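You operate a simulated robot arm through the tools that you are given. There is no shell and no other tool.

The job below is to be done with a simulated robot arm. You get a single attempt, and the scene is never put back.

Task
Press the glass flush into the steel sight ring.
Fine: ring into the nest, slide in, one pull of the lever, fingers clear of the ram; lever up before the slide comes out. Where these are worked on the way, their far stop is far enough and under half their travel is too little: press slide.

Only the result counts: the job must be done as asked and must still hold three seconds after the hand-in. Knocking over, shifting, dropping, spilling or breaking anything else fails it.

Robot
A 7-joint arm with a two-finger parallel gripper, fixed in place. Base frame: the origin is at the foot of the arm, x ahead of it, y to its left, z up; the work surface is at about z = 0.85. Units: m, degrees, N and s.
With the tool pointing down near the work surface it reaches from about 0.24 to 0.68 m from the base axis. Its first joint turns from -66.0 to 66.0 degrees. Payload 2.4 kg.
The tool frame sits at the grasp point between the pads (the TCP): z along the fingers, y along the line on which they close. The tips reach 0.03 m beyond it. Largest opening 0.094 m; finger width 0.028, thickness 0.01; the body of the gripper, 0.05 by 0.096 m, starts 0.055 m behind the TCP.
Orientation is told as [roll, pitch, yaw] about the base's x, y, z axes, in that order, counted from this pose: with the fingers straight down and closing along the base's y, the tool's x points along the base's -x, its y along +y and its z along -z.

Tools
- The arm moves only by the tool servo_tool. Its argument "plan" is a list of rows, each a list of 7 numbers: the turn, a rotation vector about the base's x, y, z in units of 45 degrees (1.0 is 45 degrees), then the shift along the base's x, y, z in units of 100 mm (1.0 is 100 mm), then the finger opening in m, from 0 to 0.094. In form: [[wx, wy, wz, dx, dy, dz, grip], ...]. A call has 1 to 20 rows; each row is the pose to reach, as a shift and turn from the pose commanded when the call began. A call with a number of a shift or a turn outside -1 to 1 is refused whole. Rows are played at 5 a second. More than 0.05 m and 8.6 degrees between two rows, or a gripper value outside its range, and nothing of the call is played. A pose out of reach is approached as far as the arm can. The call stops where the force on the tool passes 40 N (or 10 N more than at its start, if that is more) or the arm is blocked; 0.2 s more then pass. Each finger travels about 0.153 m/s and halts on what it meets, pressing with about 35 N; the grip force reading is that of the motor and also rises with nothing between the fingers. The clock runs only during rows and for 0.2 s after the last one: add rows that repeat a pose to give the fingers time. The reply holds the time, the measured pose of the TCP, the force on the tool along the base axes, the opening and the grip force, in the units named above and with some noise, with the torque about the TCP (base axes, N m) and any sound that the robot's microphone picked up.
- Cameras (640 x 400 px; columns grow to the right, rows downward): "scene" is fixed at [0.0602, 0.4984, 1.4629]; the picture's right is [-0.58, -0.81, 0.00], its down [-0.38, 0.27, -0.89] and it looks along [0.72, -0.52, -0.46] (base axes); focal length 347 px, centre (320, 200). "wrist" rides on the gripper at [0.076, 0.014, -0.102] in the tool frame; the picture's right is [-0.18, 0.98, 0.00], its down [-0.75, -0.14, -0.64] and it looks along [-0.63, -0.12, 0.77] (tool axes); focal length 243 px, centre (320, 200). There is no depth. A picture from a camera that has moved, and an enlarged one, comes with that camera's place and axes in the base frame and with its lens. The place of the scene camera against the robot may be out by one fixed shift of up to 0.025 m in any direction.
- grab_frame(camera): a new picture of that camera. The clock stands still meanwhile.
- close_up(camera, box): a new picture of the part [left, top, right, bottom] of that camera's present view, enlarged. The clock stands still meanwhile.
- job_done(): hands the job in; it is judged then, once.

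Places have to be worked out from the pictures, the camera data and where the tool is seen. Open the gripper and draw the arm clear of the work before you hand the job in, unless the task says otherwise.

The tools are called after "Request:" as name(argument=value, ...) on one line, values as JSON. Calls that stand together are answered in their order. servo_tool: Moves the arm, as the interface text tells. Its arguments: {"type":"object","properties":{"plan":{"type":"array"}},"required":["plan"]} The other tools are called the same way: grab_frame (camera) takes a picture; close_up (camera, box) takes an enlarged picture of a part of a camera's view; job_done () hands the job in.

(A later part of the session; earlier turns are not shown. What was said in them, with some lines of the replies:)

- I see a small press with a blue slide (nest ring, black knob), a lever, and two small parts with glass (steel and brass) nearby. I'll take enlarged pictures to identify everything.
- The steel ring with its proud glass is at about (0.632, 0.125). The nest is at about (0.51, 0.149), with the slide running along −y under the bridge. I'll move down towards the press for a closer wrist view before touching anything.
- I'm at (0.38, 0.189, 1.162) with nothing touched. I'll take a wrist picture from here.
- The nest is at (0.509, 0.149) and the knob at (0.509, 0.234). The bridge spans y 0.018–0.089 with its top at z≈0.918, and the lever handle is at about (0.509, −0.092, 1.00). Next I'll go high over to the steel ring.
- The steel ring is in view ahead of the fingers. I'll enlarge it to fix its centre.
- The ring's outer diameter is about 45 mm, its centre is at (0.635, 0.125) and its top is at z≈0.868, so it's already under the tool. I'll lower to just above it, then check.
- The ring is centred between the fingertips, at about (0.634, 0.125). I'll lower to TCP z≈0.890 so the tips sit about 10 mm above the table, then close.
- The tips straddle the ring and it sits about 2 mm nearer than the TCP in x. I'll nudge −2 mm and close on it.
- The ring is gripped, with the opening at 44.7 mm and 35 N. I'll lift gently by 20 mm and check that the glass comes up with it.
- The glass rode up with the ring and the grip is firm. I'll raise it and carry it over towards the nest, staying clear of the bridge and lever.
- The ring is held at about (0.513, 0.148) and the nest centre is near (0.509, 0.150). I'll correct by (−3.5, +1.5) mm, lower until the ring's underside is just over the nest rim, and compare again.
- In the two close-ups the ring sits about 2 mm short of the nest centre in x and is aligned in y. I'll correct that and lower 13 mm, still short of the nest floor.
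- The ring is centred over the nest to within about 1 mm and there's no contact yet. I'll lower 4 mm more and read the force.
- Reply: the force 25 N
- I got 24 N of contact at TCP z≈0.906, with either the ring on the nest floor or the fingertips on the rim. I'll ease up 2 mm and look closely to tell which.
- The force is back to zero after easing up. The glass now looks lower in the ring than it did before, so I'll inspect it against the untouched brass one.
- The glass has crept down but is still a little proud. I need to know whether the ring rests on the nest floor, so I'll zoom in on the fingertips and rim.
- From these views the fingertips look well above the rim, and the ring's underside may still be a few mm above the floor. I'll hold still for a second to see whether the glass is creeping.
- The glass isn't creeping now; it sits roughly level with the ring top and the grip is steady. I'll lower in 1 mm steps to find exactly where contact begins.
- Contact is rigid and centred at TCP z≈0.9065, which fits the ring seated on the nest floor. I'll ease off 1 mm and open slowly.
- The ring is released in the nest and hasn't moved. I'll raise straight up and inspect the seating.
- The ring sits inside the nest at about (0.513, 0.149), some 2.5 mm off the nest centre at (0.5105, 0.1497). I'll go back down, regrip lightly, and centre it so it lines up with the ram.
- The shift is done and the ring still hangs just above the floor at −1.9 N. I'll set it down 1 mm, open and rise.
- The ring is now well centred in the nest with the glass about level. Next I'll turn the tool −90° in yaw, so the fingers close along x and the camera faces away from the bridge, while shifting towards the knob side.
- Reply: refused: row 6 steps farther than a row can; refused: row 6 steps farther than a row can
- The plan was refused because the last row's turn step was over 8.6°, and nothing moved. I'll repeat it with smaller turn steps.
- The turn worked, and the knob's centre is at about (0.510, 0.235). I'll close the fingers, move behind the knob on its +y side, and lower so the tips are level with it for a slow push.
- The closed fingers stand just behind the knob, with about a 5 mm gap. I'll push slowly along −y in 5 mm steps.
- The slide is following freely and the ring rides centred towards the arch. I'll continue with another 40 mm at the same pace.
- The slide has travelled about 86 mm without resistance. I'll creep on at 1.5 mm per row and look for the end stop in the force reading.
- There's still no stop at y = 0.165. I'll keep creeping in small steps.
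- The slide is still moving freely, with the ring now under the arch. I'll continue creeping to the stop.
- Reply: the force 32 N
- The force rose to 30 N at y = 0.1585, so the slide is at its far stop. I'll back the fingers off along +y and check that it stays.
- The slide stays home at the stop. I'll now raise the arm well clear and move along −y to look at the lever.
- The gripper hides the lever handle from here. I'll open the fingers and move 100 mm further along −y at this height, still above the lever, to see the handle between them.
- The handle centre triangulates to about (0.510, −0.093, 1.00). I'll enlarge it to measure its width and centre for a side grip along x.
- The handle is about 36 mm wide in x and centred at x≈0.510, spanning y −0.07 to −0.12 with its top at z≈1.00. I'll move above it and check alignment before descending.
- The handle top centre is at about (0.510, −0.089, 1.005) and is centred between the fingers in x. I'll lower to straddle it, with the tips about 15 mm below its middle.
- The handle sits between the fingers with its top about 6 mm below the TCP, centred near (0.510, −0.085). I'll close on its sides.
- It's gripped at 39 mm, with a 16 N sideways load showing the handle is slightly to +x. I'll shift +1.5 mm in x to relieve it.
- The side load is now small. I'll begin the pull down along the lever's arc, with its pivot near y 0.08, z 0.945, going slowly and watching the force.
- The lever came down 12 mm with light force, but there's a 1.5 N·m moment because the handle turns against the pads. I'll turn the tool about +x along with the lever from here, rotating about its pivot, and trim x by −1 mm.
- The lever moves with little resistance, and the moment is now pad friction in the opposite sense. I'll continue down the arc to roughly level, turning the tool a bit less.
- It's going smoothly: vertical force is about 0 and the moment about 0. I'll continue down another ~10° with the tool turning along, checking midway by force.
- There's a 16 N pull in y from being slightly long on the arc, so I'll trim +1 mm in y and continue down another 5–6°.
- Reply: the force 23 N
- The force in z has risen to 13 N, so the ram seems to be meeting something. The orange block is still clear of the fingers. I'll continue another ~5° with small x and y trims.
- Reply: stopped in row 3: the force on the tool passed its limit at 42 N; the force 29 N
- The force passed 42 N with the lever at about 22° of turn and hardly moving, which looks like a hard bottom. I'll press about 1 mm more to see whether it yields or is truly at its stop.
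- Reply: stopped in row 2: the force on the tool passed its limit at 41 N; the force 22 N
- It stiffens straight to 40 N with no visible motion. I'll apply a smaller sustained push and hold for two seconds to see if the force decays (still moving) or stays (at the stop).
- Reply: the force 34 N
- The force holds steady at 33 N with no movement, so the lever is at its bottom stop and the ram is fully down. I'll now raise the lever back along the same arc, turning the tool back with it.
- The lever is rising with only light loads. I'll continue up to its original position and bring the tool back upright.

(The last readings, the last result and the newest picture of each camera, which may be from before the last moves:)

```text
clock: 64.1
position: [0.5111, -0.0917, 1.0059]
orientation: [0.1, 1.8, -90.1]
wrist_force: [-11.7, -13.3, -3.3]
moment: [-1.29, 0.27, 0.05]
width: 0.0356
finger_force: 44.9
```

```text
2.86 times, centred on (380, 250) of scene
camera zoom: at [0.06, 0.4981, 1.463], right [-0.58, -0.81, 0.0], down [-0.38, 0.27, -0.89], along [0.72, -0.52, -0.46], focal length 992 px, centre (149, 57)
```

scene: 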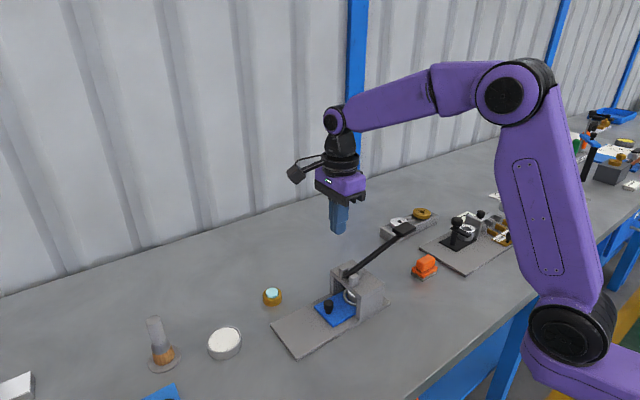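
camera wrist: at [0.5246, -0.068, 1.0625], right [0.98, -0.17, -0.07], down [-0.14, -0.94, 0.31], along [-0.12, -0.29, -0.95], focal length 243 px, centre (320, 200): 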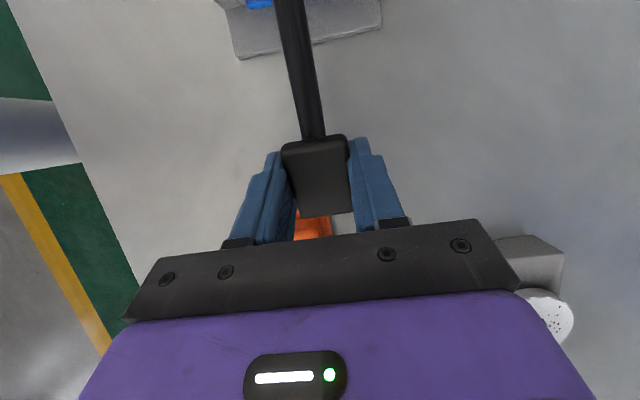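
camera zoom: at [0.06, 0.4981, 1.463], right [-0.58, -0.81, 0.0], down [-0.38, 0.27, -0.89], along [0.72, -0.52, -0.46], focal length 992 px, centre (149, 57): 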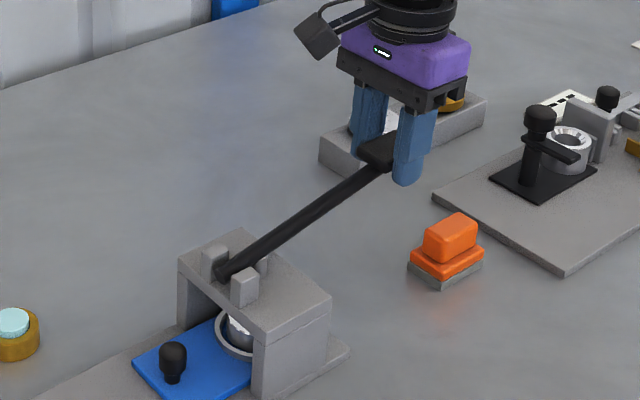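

The lever is nearly back up, with about 9 mm left. I'll finish the arc to its upper stop.

Request:
servo_tool(plan=[[-0.03, 0, 0, -0.003, -0.005, 0.03, 0.02], [-0.04, 0, 0, -0.004, 0.005, 0.06, 0.02], [-0.05, 0, 0, -0.004, 0.015, 0.09, 0.02], [-0.05, 0, 0, -0.004, 0.015, 0.09, 0.02]])

Request:
close_up(camera="scene", box=[240, 200, 460, 370])

```text
clock: 65.1
position: [0.5104, -0.0887, 1.0144]
orientation: [0.1, -0.2, -89.9]
wrist_force: [-2.5, -0.8, -8.1]
moment: [-1.33, 0.03, -0.2]
width: 0.0354
finger_force: 45.4
```

```text
2.35 times, centred on (350, 285) of scene
camera zoom: at [0.0603, 0.4984, 1.4629], right [-0.58, -0.81, 0.0], down [-0.38, 0.27, -0.89], along [0.72, -0.52, -0.46], focal length 817 px, centre (249, 0)
```

zoom: 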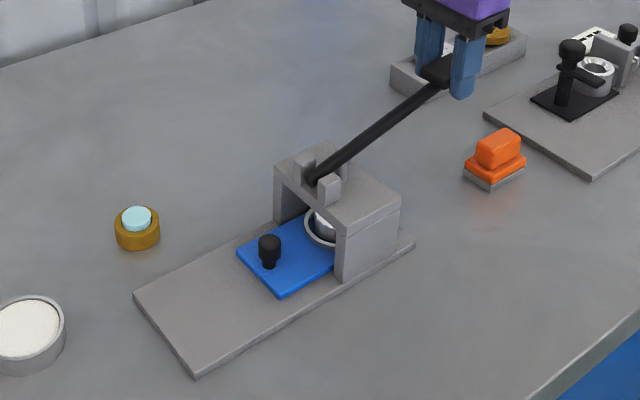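

The lever looks almost exactly where it began. I'll ease up 3 mm more to make sure it's against its upper stop.

Request:
servo_tool(plan=[[-0.03, 0, 0, 0, 0.003, 0.01, 0.02], [-0.05, 0, 0, 0, 0.006, 0.02, 0.02], [-0.05, 0, 0, 0, 0.01, 0.03, 0.02], [-0.05, 0, 0, 0, 0.01, 0.03, 0.02]])

Request:
close_up(camera="scene", box=[350, 180, 450, 260])

```text
clock: 66.1
position: [0.5103, -0.0883, 1.0173]
orientation: [0.1, -2.6, -90.1]
wrist_force: [5.6, 7.3, -16.9]
moment: [0.23, -0.51, -0.43]
width: 0.0357
finger_force: 45.2
```

```text
5.00 times, centred on (400, 220) of scene
camera zoom: at [0.0606, 0.4986, 1.4628], right [-0.58, -0.81, 0.0], down [-0.38, 0.27, -0.89], along [0.72, -0.52, -0.46], focal length 1736 px, centre (-80, 100)
```

zoom: 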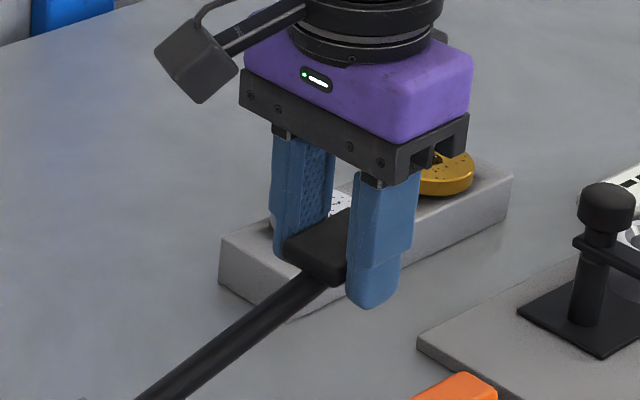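

A 17 N resistance and the matching picture confirm the lever is fully up. I'll relieve the load, open the fingers and lift away.

Request:
servo_tool(plan=[[0.0, 0, 0, 0, 0, -0.008, 0.02], [0.0, 0, 0, 0, 0, -0.008, 0.02], [0.0, 0, 0, 0, 0, -0.008, 0.04], [0, 0, 0, 0, 0, -0.008, 0.05], [0, 0, 0, 0, 0, -0.008, 0.06], [0, 0, 0, 0, 0, -0.008, 0.064], [0, 0, 0, 0, 0, -0.008, 0.064]])

Request:
close_up(camera="scene", box=[310, 180, 450, 320])

Request:
grab_frame(camera="wrist")

```text
clock: 67.7
position: [0.5093, -0.0879, 1.0161]
orientation: [0.1, -2.6, -90.1]
wrist_force: [0.4, -0.2, 0.5]
moment: [-0.04, -0.02, 0.0]
width: 0.0641
finger_force: 0.0
```

```text
2.86 times, centred on (380, 250) of scene
camera zoom: at [0.0602, 0.4984, 1.4629], right [-0.58, -0.81, 0.0], down [-0.38, 0.27, -0.89], along [0.72, -0.52, -0.46], focal length 992 px, centre (149, 57)
```

zoom: 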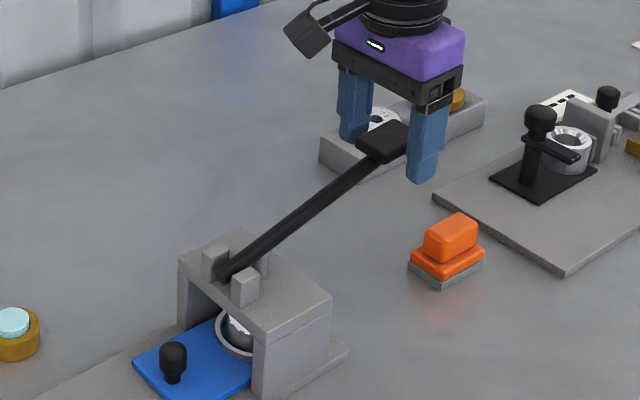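

```text
taken
camera wrist: at [0.5243, -0.0075, 1.116], right [0.98, -0.18, 0.01], down [-0.14, -0.72, 0.68], along [-0.12, -0.67, -0.74], focal length 243 px, centre (320, 200)
```

wrist: 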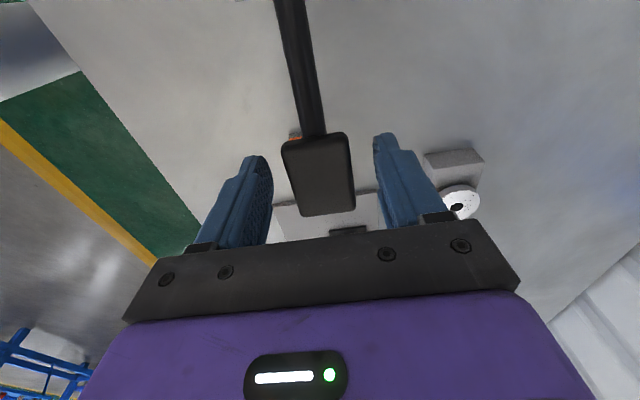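

The lever stays up by itself. I'll lift clear, straighten the tool, and travel back along +y to the knob.

Request:
servo_tool(plan=[[0, 0, 0, 0, 0, 0.2, 0.064], [0.03, 0, 0, 0, 0, 0.5, 0.064], [0.058, 0, 0, 0, 0, 0.9, 0.064], [0.058, 0, 0, 0, 0.3, 0.95, 0.064], [0.058, 0, 0, 0, 0.7, 0.95, 0.064], [0.058, 0, 0, 0, 1.0, 0.95, 0.064], [0.058, 0, 0, 0, 1.0, 0.95, 0.064]])

Request:
servo_tool(plan=[[0, 0, 0, 0, 0.4, 0, 0.064], [0, 0, 0, 0, 0.8, 0, 0.064], [0, 0, 0, 0, 1.0, 0, 0.064], [0, 0, 0, 0, 1.0, 0, 0.064]])

Request:
servo_tool(plan=[[0, 0, 0, 0, 0.24, 0, 0.064], [0, 0, 0, 0, 0.24, -0.4, 0.064], [0, 0, 0, 0, 0.24, -0.8, 0.064], [0, 0, 0, 0, 0.24, -0.8, 0.064]])

Request:
grab_frame(camera="wrist")

Request:
close_up(camera="scene", box=[260, 220, 420, 340])

```text
clock: 69.3
position: [0.5104, 0.0118, 1.1113]
orientation: [0.1, 0.0, -90.0]
wrist_force: [-0.3, 0.1, -1.0]
moment: [0.0, 0.04, 0.01]
width: 0.0641
finger_force: 0.1
```

```text
clock: 70.3
position: [0.5108, 0.1126, 1.1127]
orientation: [0.0, 0.0, -90.1]
wrist_force: [0.8, -0.7, -0.4]
moment: [0.0, -0.01, 0.02]
width: 0.0638
finger_force: 0.1
```

```text
clock: 71.3
position: [0.5103, 0.1349, 1.0326]
orientation: [0.2, 0.0, -90.1]
wrist_force: [0.1, -0.6, 0.4]
moment: [0.0, 0.04, 0.03]
width: 0.0641
finger_force: 0.1
```

```text
taken
camera wrist: at [0.5241, 0.2124, 1.1351], right [0.98, -0.18, 0.0], down [-0.14, -0.75, 0.64], along [-0.12, -0.63, -0.77], focal length 243 px, centre (320, 200)
```

wrist: 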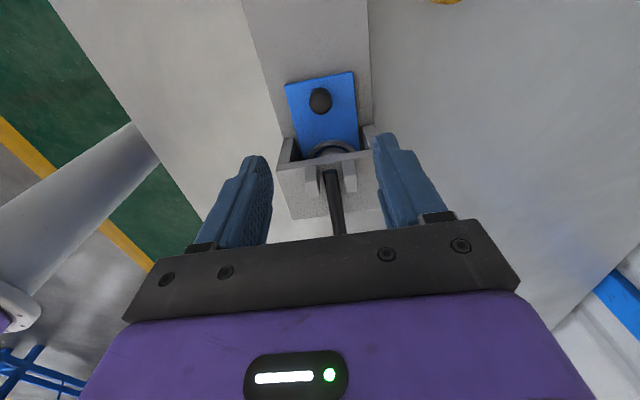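

```text
3.33 times, centred on (340, 280) of scene
camera zoom: at [0.0602, 0.4984, 1.4629], right [-0.58, -0.81, 0.0], down [-0.38, 0.27, -0.89], along [0.72, -0.52, -0.46], focal length 1157 px, centre (253, -67)
```

zoom: 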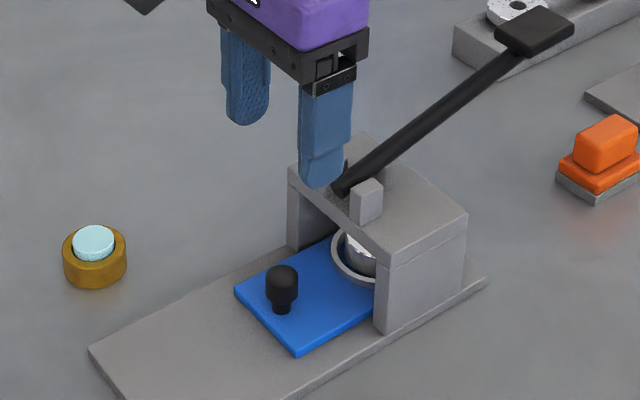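

The knob is at (0.509, 0.135), directly under the tool. I'll go down to straddle it, then grip.

Request:
servo_tool(plan=[[0, 0, 0, -0.01, 0, -0.35, 0.06], [0, 0, 0, -0.01, 0, -0.7, 0.054], [0, 0, 0, -0.01, 0, -1.0, 0.05], [0, 0, 0, -0.01, 0, -1.0, 0.05]])

Request:
servo_tool(plan=[[0, 0, 0, 0, 0, -0.15, 0.05], [0, 0, 0, 0, 0, -0.28, 0.05], [0, 0, 0, 0, 0, -0.28, 0.05]])

Request:
grab_frame(camera="wrist")

Request:
close_up(camera="scene", box=[260, 240, 400, 340])

```text
clock: 72.3
position: [0.5083, 0.1354, 0.9326]
orientation: [0.1, -0.1, -89.9]
wrist_force: [-0.5, 0.7, -0.8]
moment: [-0.02, 0.02, -0.01]
width: 0.05
finger_force: 0.0
```

```text
clock: 73.1
position: [0.5087, 0.1351, 0.9043]
orientation: [0.1, 0.1, -90.0]
wrist_force: [-0.5, -0.2, -0.1]
moment: [0.01, 0.03, 0.0]
width: 0.05
finger_force: 0.0
```

```text
taken
camera wrist: at [0.5226, 0.2106, 1.0073], right [0.98, -0.18, 0.0], down [-0.14, -0.75, 0.64], along [-0.12, -0.63, -0.77], focal length 243 px, centre (320, 200)
```

wrist: 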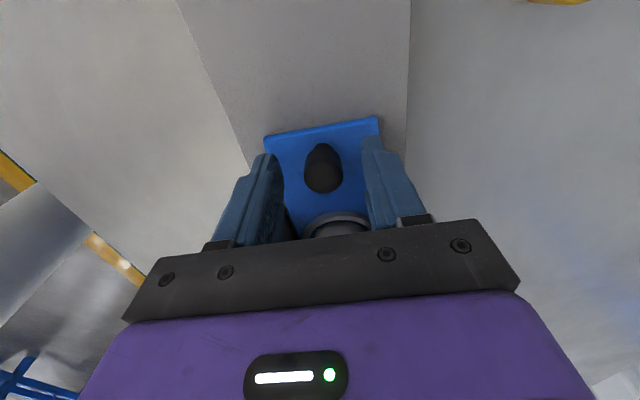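

```text
4.00 times, centred on (330, 290) of scene
camera zoom: at [0.0602, 0.4984, 1.4629], right [-0.58, -0.81, 0.0], down [-0.38, 0.27, -0.89], along [0.72, -0.52, -0.46], focal length 1389 px, centre (280, -160)
```

zoom: 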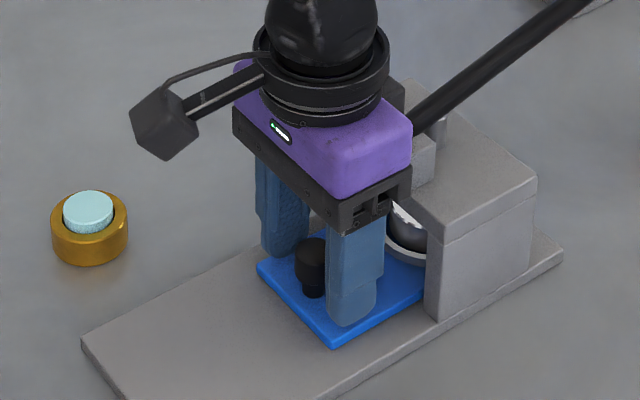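

The fingers straddle the knob. I'll close on it and check the side load.

Request:
servo_tool(plan=[[0, 0, 0, 0, 0, 0, 0.04], [0, 0, 0, 0, 0, 0, 0.03], [0, 0, 0, 0, 0, 0, 0.022], [0, 0, 0, 0, 0, 0, 0.014], [0, 0, 0, 0, 0, 0, 0.014]])

```text
clock: 74.3
position: [0.5101, 0.1338, 0.9044]
orientation: [0.4, 0.1, -90.0]
wrist_force: [18.3, 1.5, -6.4]
moment: [0.07, 0.43, 0.03]
width: 0.0216
finger_force: 44.4
```

The knob is gripped at 21.6 mm. I'll trim +1 mm in x to shed the side load and start drawing the slide out slowly.

Request:
servo_tool(plan=[[0, 0, 0, 0.006, 0, 0, 0.014], [0, 0, 0, 0.01, 0, 0, 0.014], [0, 0, 0, 0.01, 0.015, 0, 0.014], [0, 0, 0, 0.01, 0.035, 0, 0.014], [0, 0, 0, 0.01, 0.065, 0, 0.014], [0, 0, 0, 0.01, 0.1, 0, 0.014], [0, 0, 0, 0.01, 0.14, 0, 0.014], [0, 0, 0, 0.01, 0.17, 0, 0.014], [0, 0, 0, 0.01, 0.2, 0, 0.014], [0, 0, 0, 0.01, 0.2, 0, 0.014]])

Request:
close_up(camera="scene", box=[260, 240, 400, 340])

```text
clock: 76.5
position: [0.5095, 0.1555, 0.9054]
orientation: [0.2, 0.1, -90.1]
wrist_force: [2.3, 0.5, 34.9]
moment: [0.03, 1.16, -0.19]
width: 0.0211
finger_force: 45.4
```

```text
4.00 times, centred on (330, 290) of scene
camera zoom: at [0.0597, 0.4983, 1.463], right [-0.58, -0.81, 0.0], down [-0.38, 0.27, -0.89], along [0.72, -0.52, -0.46], focal length 1389 px, centre (280, -160)
```

zoom: 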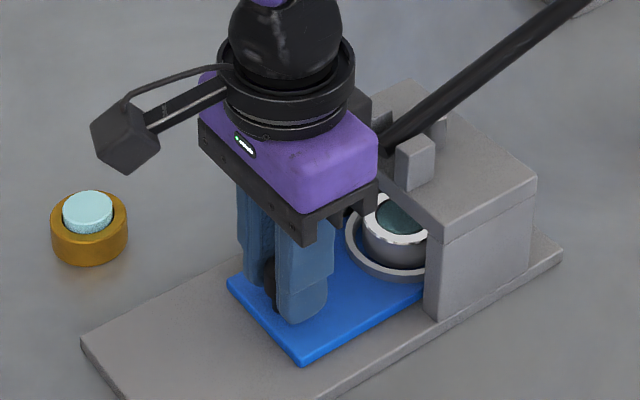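

The slide is drawing out fine, but a 35 N upward load has built up on the tool. I'll relieve it by easing up 1.2 mm and continue outwards slowly.

Request:
servo_tool(plan=[[0, 0, 0, 0, 0, 0.006, 0.014], [0, 0, 0, 0, 0, 0.012, 0.014], [0, 0, 0, 0, 0, 0.012, 0.014]])

```text
clock: 77.3
position: [0.51, 0.1556, 0.9055]
orientation: [0.2, 0.2, -90.0]
wrist_force: [6.1, 0.7, 28.0]
moment: [0.11, 1.12, -0.07]
width: 0.0213
finger_force: 45.4
```

The load isn't relaxing as expected, so the pads may be seated unevenly on the rounded knob. I'll open to let go, then re-read the force.

Request:
servo_tool(plan=[[0, 0, 0, 0, 0, 0, 0.03], [0, 0, 0, 0, 0, 0, 0.04], [0, 0, 0, 0, 0, 0, 0.05], [0, 0, 0, 0, 0, 0, 0.05]])

Request:
grab_frame(camera="wrist")

Request:
close_up(camera="scene", box=[290, 270, 370, 330])

```text
clock: 78.3
position: [0.5097, 0.1556, 0.9036]
orientation: [0.1, 0.0, -89.9]
wrist_force: [-0.2, -0.4, -0.1]
moment: [-0.02, -0.02, -0.02]
width: 0.05
finger_force: 0.0
```

```text
taken
camera wrist: at [0.5243, 0.2309, 1.007], right [0.98, -0.18, 0.0], down [-0.14, -0.75, 0.64], along [-0.12, -0.63, -0.77], focal length 243 px, centre (320, 200)
```

wrist: 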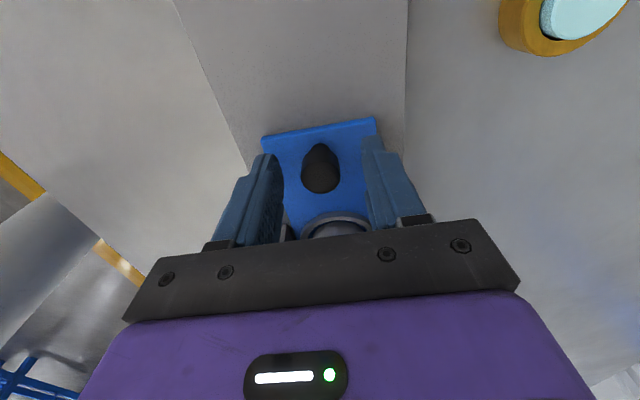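

```text
6.67 times, centred on (330, 300) of scene
camera zoom: at [0.0602, 0.4984, 1.4629], right [-0.58, -0.81, 0.0], down [-0.38, 0.27, -0.89], along [0.72, -0.52, -0.46], focal length 2315 px, centre (253, -467)
```

zoom: 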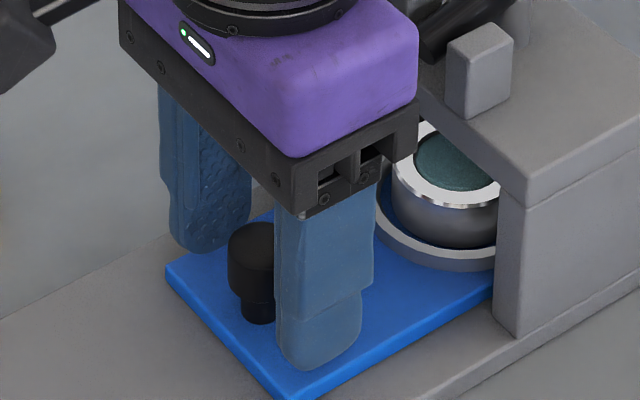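

With the fingers open all loads are zero and nothing has shifted, so gripping the rounded knob caused the vertical load. Instead I'll raise, close the fingers, and go down between knob and nest to push the knob outwards along +y.

Request:
servo_tool(plan=[[0, 0, 0, 0, 0, 0.2, 0.05], [0, 0, 0, 0, 0, 0.38, 0.04], [0, 0, 0, 0, -0.13, 0.38, 0.015], [0, 0, 0, 0, -0.265, 0.38, 0.0], [0, 0, 0, 0, -0.265, 0.38, 0.0]])

Request:
close_up(camera="scene", box=[290, 260, 370, 320])

Request:
grab_frame(camera="wrist")

```text
clock: 79.5
position: [0.5106, 0.1278, 0.9423]
orientation: [0.2, 0.1, -90.0]
wrist_force: [0.0, -0.4, 0.3]
moment: [0.0, -0.02, 0.02]
width: 0.0001
finger_force: 32.7
```

```text
6.67 times, centred on (330, 290) of scene
camera zoom: at [0.0602, 0.4984, 1.4629], right [-0.58, -0.81, 0.0], down [-0.38, 0.27, -0.89], along [0.72, -0.52, -0.46], focal length 2315 px, centre (253, -400)
```

zoom: 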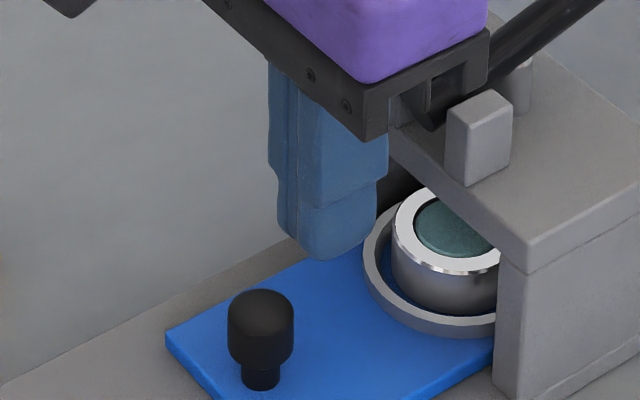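

```text
taken
camera wrist: at [0.5256, 0.2042, 1.0456], right [0.98, -0.18, 0.0], down [-0.14, -0.75, 0.64], along [-0.12, -0.63, -0.77], focal length 243 px, centre (320, 200)
```

wrist: 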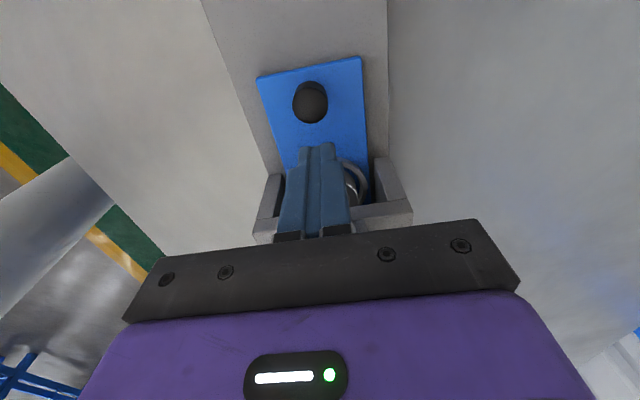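

The knob is at y≈0.154 and the closed fingers hover just to its −y side. I'll shift 3 mm more towards −y for clearance and lower between knob and nest.

Request:
servo_tool(plan=[[0, 0, 0, -0.005, -0.03, 0, 0], [0, 0, 0, -0.005, -0.03, -0.12, 0], [0, 0, 0, -0.005, -0.03, -0.24, 0], [0, 0, 0, -0.005, -0.03, -0.36, 0], [0, 0, 0, -0.005, -0.03, -0.36, 0]])

Request:
close_up(camera="scene", box=[290, 260, 370, 320])

```text
clock: 80.7
position: [0.5099, 0.1262, 0.9071]
orientation: [0.1, 0.0, -90.0]
wrist_force: [0.4, 0.2, 0.1]
moment: [0.0, 0.02, 0.02]
width: 0.0001
finger_force: 33.5
```

```text
6.67 times, centred on (330, 290) of scene
camera zoom: at [0.0602, 0.4984, 1.4629], right [-0.58, -0.81, 0.0], down [-0.38, 0.27, -0.89], along [0.72, -0.52, -0.46], focal length 2315 px, centre (253, -400)
```

zoom: 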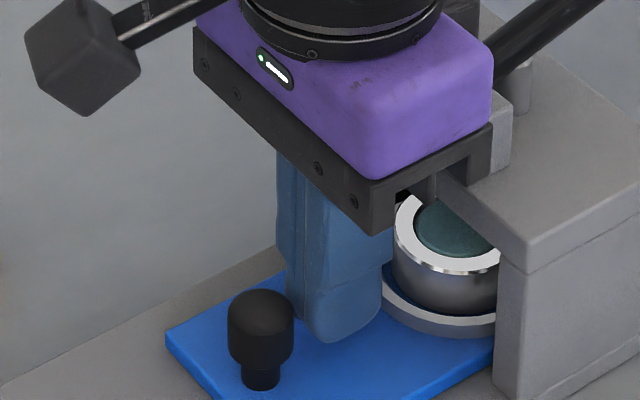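

The fingers are down between knob and nest with no contact. I'll push the knob outwards along +y slowly.

Request:
servo_tool(plan=[[0, 0, 0, 0, 0.02, 0, 0], [0, 0, 0, 0, 0.04, 0, 0], [0, 0, 0, 0, 0.06, 0, 0], [0, 0, 0, 0, 0.09, 0, 0], [0, 0, 0, 0, 0.13, 0, 0], [0, 0, 0, 0, 0.17, 0, 0], [0, 0, 0, 0, 0.21, 0, 0], [0, 0, 0, 0, 0.25, 0, 0], [0, 0, 0, 0, 0.29, 0, 0], [0, 0, 0, 0, 0.33, 0, 0], [0, 0, 0, 0, 0.37, 0, 0], [0, 0, 0, 0, 0.41, 0, 0], [0, 0, 0, 0, 0.45, 0, 0], [0, 0, 0, 0, 0.49, 0, 0], [0, 0, 0, 0, 0.53, 0, 0], [0, 0, 0, 0, 0.56, 0, 0], [0, 0, 0, 0, 0.6, 0, 0], [0, 0, 0, 0, 0.6, 0, 0]])

Request:
close_up(camera="scene", box=[260, 250, 400, 340])

```text
clock: 84.5
position: [0.5085, 0.1878, 0.9057]
orientation: [0.1, 0.0, -90.0]
wrist_force: [-0.1, -0.2, -0.1]
moment: [-0.01, -0.01, 0.02]
width: 0.0002
finger_force: 32.8
```

```text
4.44 times, centred on (330, 295) of scene
camera zoom: at [0.0602, 0.4984, 1.4629], right [-0.58, -0.81, 0.0], down [-0.38, 0.27, -0.89], along [0.72, -0.52, -0.46], focal length 1543 px, centre (276, -222)
```

zoom: 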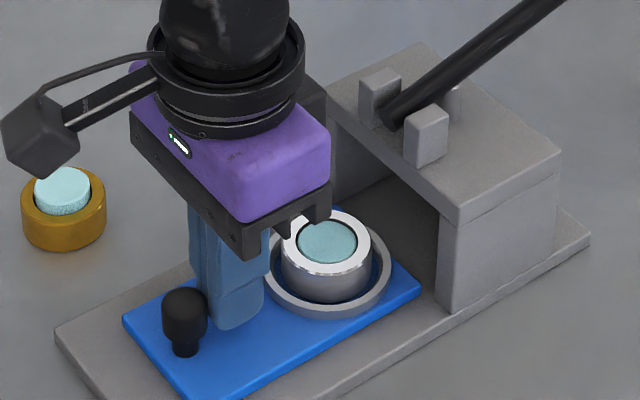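

The slide is coming out easily. I'll continue the last ~22 mm in small steps, watching for the outer stop.

Request:
servo_tool(plan=[[0, 0, 0, 0, 0.02, 0, 0], [0, 0, 0, 0, 0.05, 0, 0], [0, 0, 0, 0, 0.08, 0, 0], [0, 0, 0, 0, 0.11, 0, 0], [0, 0, 0, 0, 0.14, 0, 0], [0, 0, 0, 0, 0.165, 0, 0], [0, 0, 0, 0, 0.185, 0, 0], [0, 0, 0, 0, 0.2, 0, 0], [0, 0, 0, 0, 0.21, 0, 0], [0, 0, 0, 0, 0.21, 0, 0]])

Request:
close_up(camera="scene", box=[250, 250, 390, 340])

```text
clock: 86.7
position: [0.5099, 0.2066, 0.9066]
orientation: [0.0, 0.0, -90.0]
wrist_force: [-0.6, 0.1, 0.1]
moment: [-0.01, 0.03, -0.02]
width: 0.0
finger_force: 32.7
```

```text
4.44 times, centred on (320, 295) of scene
camera zoom: at [0.0602, 0.4984, 1.4629], right [-0.58, -0.81, 0.0], down [-0.38, 0.27, -0.89], along [0.72, -0.52, -0.46], focal length 1543 px, centre (320, -222)
```

zoom: 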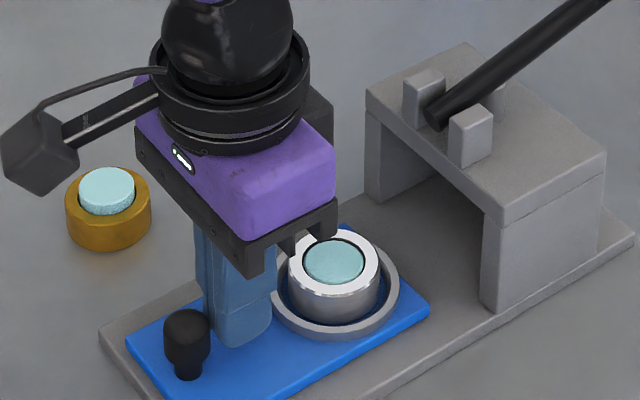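

It's nearly back to its starting place. I'll creep on a few millimetres to find the outer stop.

Request:
servo_tool(plan=[[0, 0, 0, 0, 0.01, 0, 0], [0, 0, 0, 0, 0.02, 0, 0], [0, 0, 0, 0, 0.03, 0, 0], [0, 0, 0, 0, 0.04, 0, 0], [0, 0, 0, 0, 0.04, 0, 0]])

```text
clock: 87.9
position: [0.51, 0.2101, 0.907]
orientation: [0.0, -0.1, -90.1]
wrist_force: [-1.7, -7.2, 2.2]
moment: [-0.1, 0.02, 0.02]
width: 0.0
finger_force: 33.2
```

The outer stop is reached, with −7 N in y. I'll back off 4 mm, raise clear, and inspect the glass in the ring.

Request:
servo_tool(plan=[[0, 0, 0, 0, -0.02, 0, 0], [0, 0, 0, 0, -0.04, 0, 0], [0, 0, 0, 0, -0.04, 0.3, 0], [0, 0, 0, 0, -0.04, 0.6, 0], [0, 0, 0, 0, -0.04, 0.9, 0], [0, 0, 0, 0, -0.04, 0.9, 0]])

Request:
servo_tool(plan=[[0, 0, 0, 0, 0.2, 0.1, 0], [0, 0, 0, 0, 0.5, 0.2, 0], [0, 0, 0, 0, 0.5, 0.2, 0]])

Request:
grab_frame(camera="wrist")

Request:
close_up(camera="scene", box=[255, 275, 355, 337])

Request:
close_up(camera="scene", box=[306, 298, 338, 318])

```text
clock: 89.3
position: [0.5091, 0.2065, 0.9978]
orientation: [0.1, -0.1, -89.9]
wrist_force: [-0.5, -0.4, -0.6]
moment: [0.02, -0.03, 0.0]
width: 0.0
finger_force: 33.1
```

```text
clock: 90.1
position: [0.5107, 0.2581, 1.0195]
orientation: [0.1, 0.0, -90.1]
wrist_force: [-0.7, 0.0, 0.3]
moment: [0.04, -0.01, 0.0]
width: 0.0
finger_force: 33.1
```

```text
taken
camera wrist: at [0.5253, 0.3333, 1.1213], right [0.98, -0.18, 0.0], down [-0.14, -0.75, 0.64], along [-0.12, -0.63, -0.77], focal length 243 px, centre (320, 200)
```

wrist: 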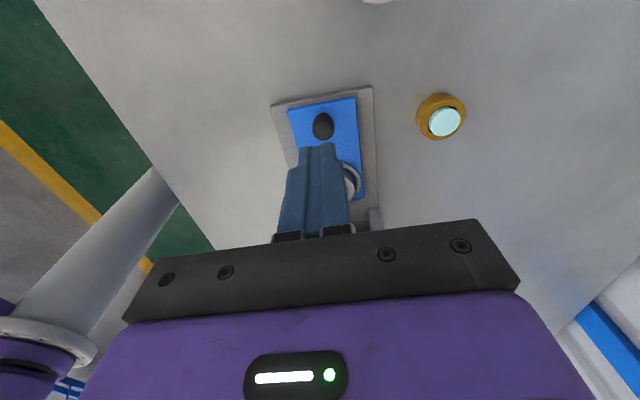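

```text
6.40 times, centred on (305, 306) of scene
camera zoom: at [0.0602, 0.4985, 1.4629], right [-0.58, -0.81, 0.0], down [-0.38, 0.27, -0.89], along [0.72, -0.52, -0.46], focal length 2222 px, centre (416, -478)
```

zoom: 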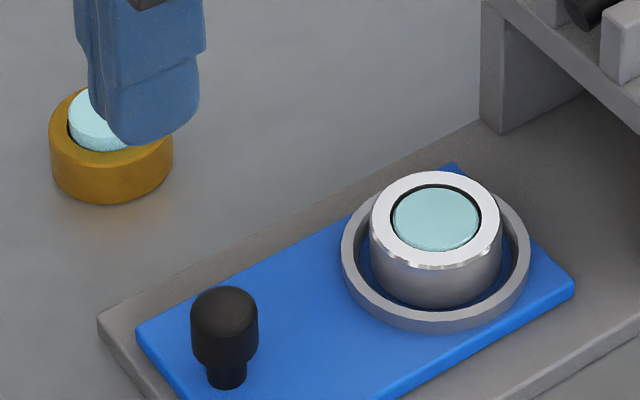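

```text
16.00 times, centred on (322, 308) of scene
camera zoom: at [0.0602, 0.4985, 1.4629], right [-0.58, -0.81, 0.0], down [-0.38, 0.27, -0.89], along [0.72, -0.52, -0.46], focal length 5555 px, centre (288, -1528)
```

zoom: 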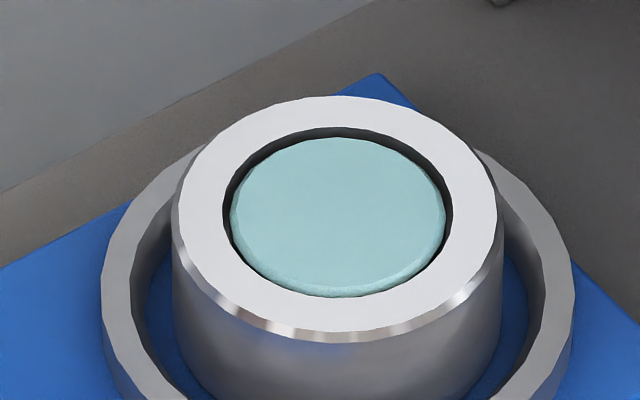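

The slide is out, the lever is up, and the glass looks level with the ring. I'll tilt the tool back and drop the wrist camera for a low-angle look between open fingers, to verify flushness.

Request:
servo_tool(plan=[[-0.17, 0, 0, 0, 0.02, 0, 0.03], [-0.34, 0, 0, 0, 0.03, -0.1, 0.06], [-0.5, 0, 0, 0, 0.03, -0.2, 0.09], [-0.667, 0, 0, 0, 0.03, -0.35, 0.094], [-0.667, 0, 0, 0, 0.03, -0.5, 0.094], [-0.667, 0, 0, 0, 0.03, -0.6, 0.094], [-0.667, 0, 0, 0, 0.03, -0.6, 0.094]])

Request:
grab_frame(camera="wrist")

```text
clock: 91.7
position: [0.5098, 0.2601, 0.9574]
orientation: [0.1, -30.1, -90.0]
wrist_force: [-0.5, -0.6, -0.1]
moment: [0.0, -0.01, 0.0]
width: 0.094
finger_force: 0.0
```

```text
taken
camera wrist: at [0.5247, 0.3773, 1.0078], right [0.98, -0.16, 0.09], down [-0.14, -0.33, 0.93], along [-0.12, -0.93, -0.35], focal length 243 px, centre (320, 200)
```

wrist: 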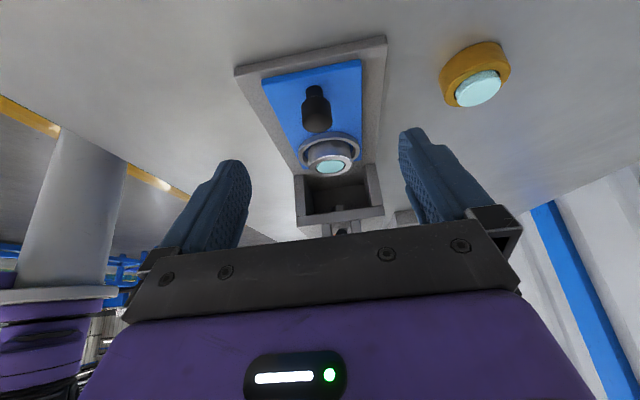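

The low-angle view shows the ring between the fingers. I'll enlarge it, and the brass one for comparison.

Request:
close_up(camera="wrist", box=[300, 130, 360, 185])

Request:
close_up(camera="wrist", box=[430, 35, 520, 115])

```text
7.27 times, centred on (330, 158) of wrist
camera zoom: at [0.5247, 0.3773, 1.0078], right [0.98, -0.16, 0.09], down [-0.14, -0.33, 0.93], along [-0.12, -0.93, -0.35], focal length 1764 px, centre (247, 509)
```

zoom: 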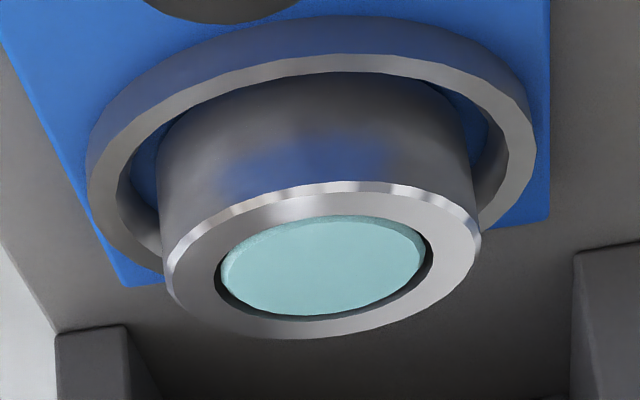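

```text
5.00 times, centred on (475, 75) of wrist
camera zoom: at [0.5247, 0.3773, 1.0078], right [0.98, -0.16, 0.09], down [-0.14, -0.33, 0.93], along [-0.12, -0.93, -0.35], focal length 1213 px, centre (-455, 825)
```

zoom: 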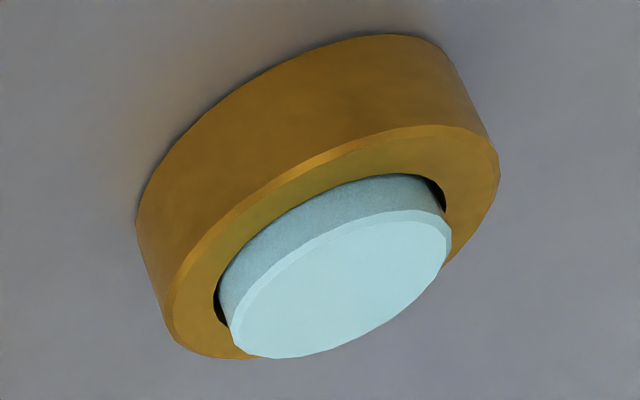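

Unlike the untouched brass part, the steel ring's glass is level with the ring top, with the same gap all round. I'll raise, straighten the tool and draw the arm clear.

Request:
servo_tool(plan=[[0, 0, 0, 0, 0.05, 0.3, 0.094], [0.17, 0, 0, 0, 0.1, 0.6, 0.094], [0.34, 0, 0, 0, 0.1, 0.9, 0.094], [0.5, 0, 0, -0.1, 0.1, 1.0, 0.094], [0.667, 0, 0, -0.2, 0.1, 1.0, 0.094], [0.667, 0, 0, -0.2, 0.1, 1.0, 0.094]])

Request:
servo_tool(plan=[[0, 0, 0, -0.3, 0, 0.4, 0.094], [0, 0, 0, -0.6, 0, 0.8, 0.094], [0, 0, 0, -0.9, 0, 1.0, 0.094], [0, 0, 0, -0.9, 0, 1.0, 0.094]])

Request:
grab_frame(camera="scene")

Request:
close_up(camera="scene", box=[240, 200, 460, 370])

Request:
close_up(camera="scene", box=[306, 298, 338, 318])

```text
clock: 93.1
position: [0.4898, 0.2694, 1.0564]
orientation: [0.1, 0.0, -90.0]
wrist_force: [0.2, -0.1, -0.1]
moment: [-0.02, -0.02, -0.01]
width: 0.0939
finger_force: 0.0
```

```text
clock: 94.1
position: [0.399, 0.2698, 1.1542]
orientation: [0.1, -0.1, -90.0]
wrist_force: [-0.4, 0.0, 0.5]
moment: [-0.02, -0.02, 0.0]
width: 0.0939
finger_force: 0.0
```

```text
taken
```

scene: 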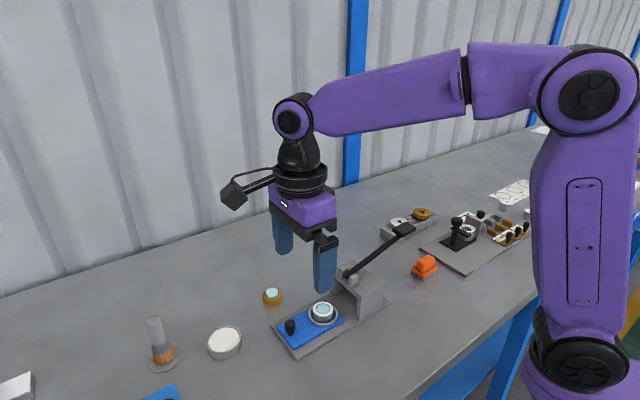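

```text
2.35 times, centred on (350, 285) of scene
camera zoom: at [0.0602, 0.4984, 1.4629], right [-0.58, -0.81, 0.0], down [-0.38, 0.27, -0.89], along [0.72, -0.52, -0.46], focal length 817 px, centre (249, 0)
```

zoom: 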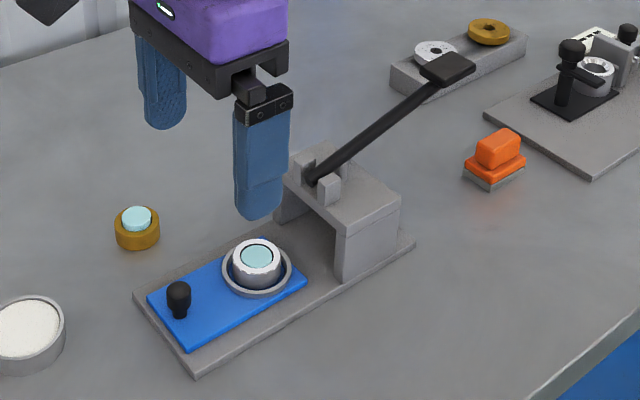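

```text
16.00 times, centred on (322, 308) of scene
camera zoom: at [0.0602, 0.4984, 1.4629], right [-0.58, -0.81, 0.0], down [-0.38, 0.27, -0.89], along [0.72, -0.52, -0.46], focal length 5555 px, centre (288, -1528)
```

zoom: 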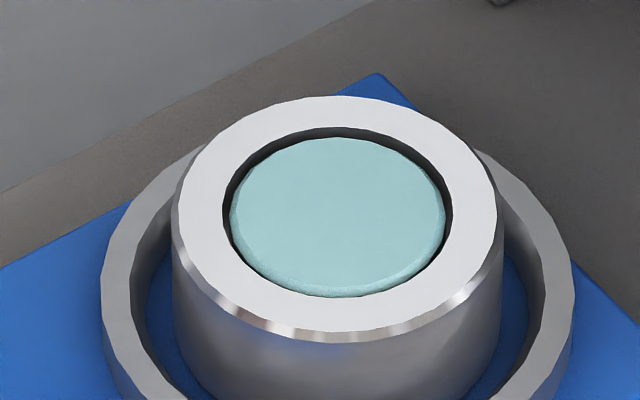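

The glass is level with the ring, the slide is out and the lever is up. Nothing else has moved and the arm is clear with the gripper open, so I'm handing the job in.

Request:
job_done()

```text
The job is handed in.
```

The glass is flush in the steel sight ring, as far as the pictures show, and I've handed the job in. I don't have the result of the judging.

- **Glass:** from the low wrist view and the scene view, its top is level with the ring, within about half a millimetre. The untouched brass part still stands several millimetres proud.
- **Sank before the press:** the glass crept down while I carried and seated the ring, and looked about level before I pulled the lever. Pictures before and after the pull look the same, so the press confirmed the seating more than it caused it.
- **Press cycle:** I centred the ring in the nest and pushed the slide to its far stop. I then pulled the lever once until it held firm at 33 N, with the fingers clear of the ram. The lever went back up to its stop before the slide came out.
- **End state:** the ring is still in the nest, the slide is out, the lever is up, and the arm is clear with the gripper open. Nothing else on the bench appears to have moved.
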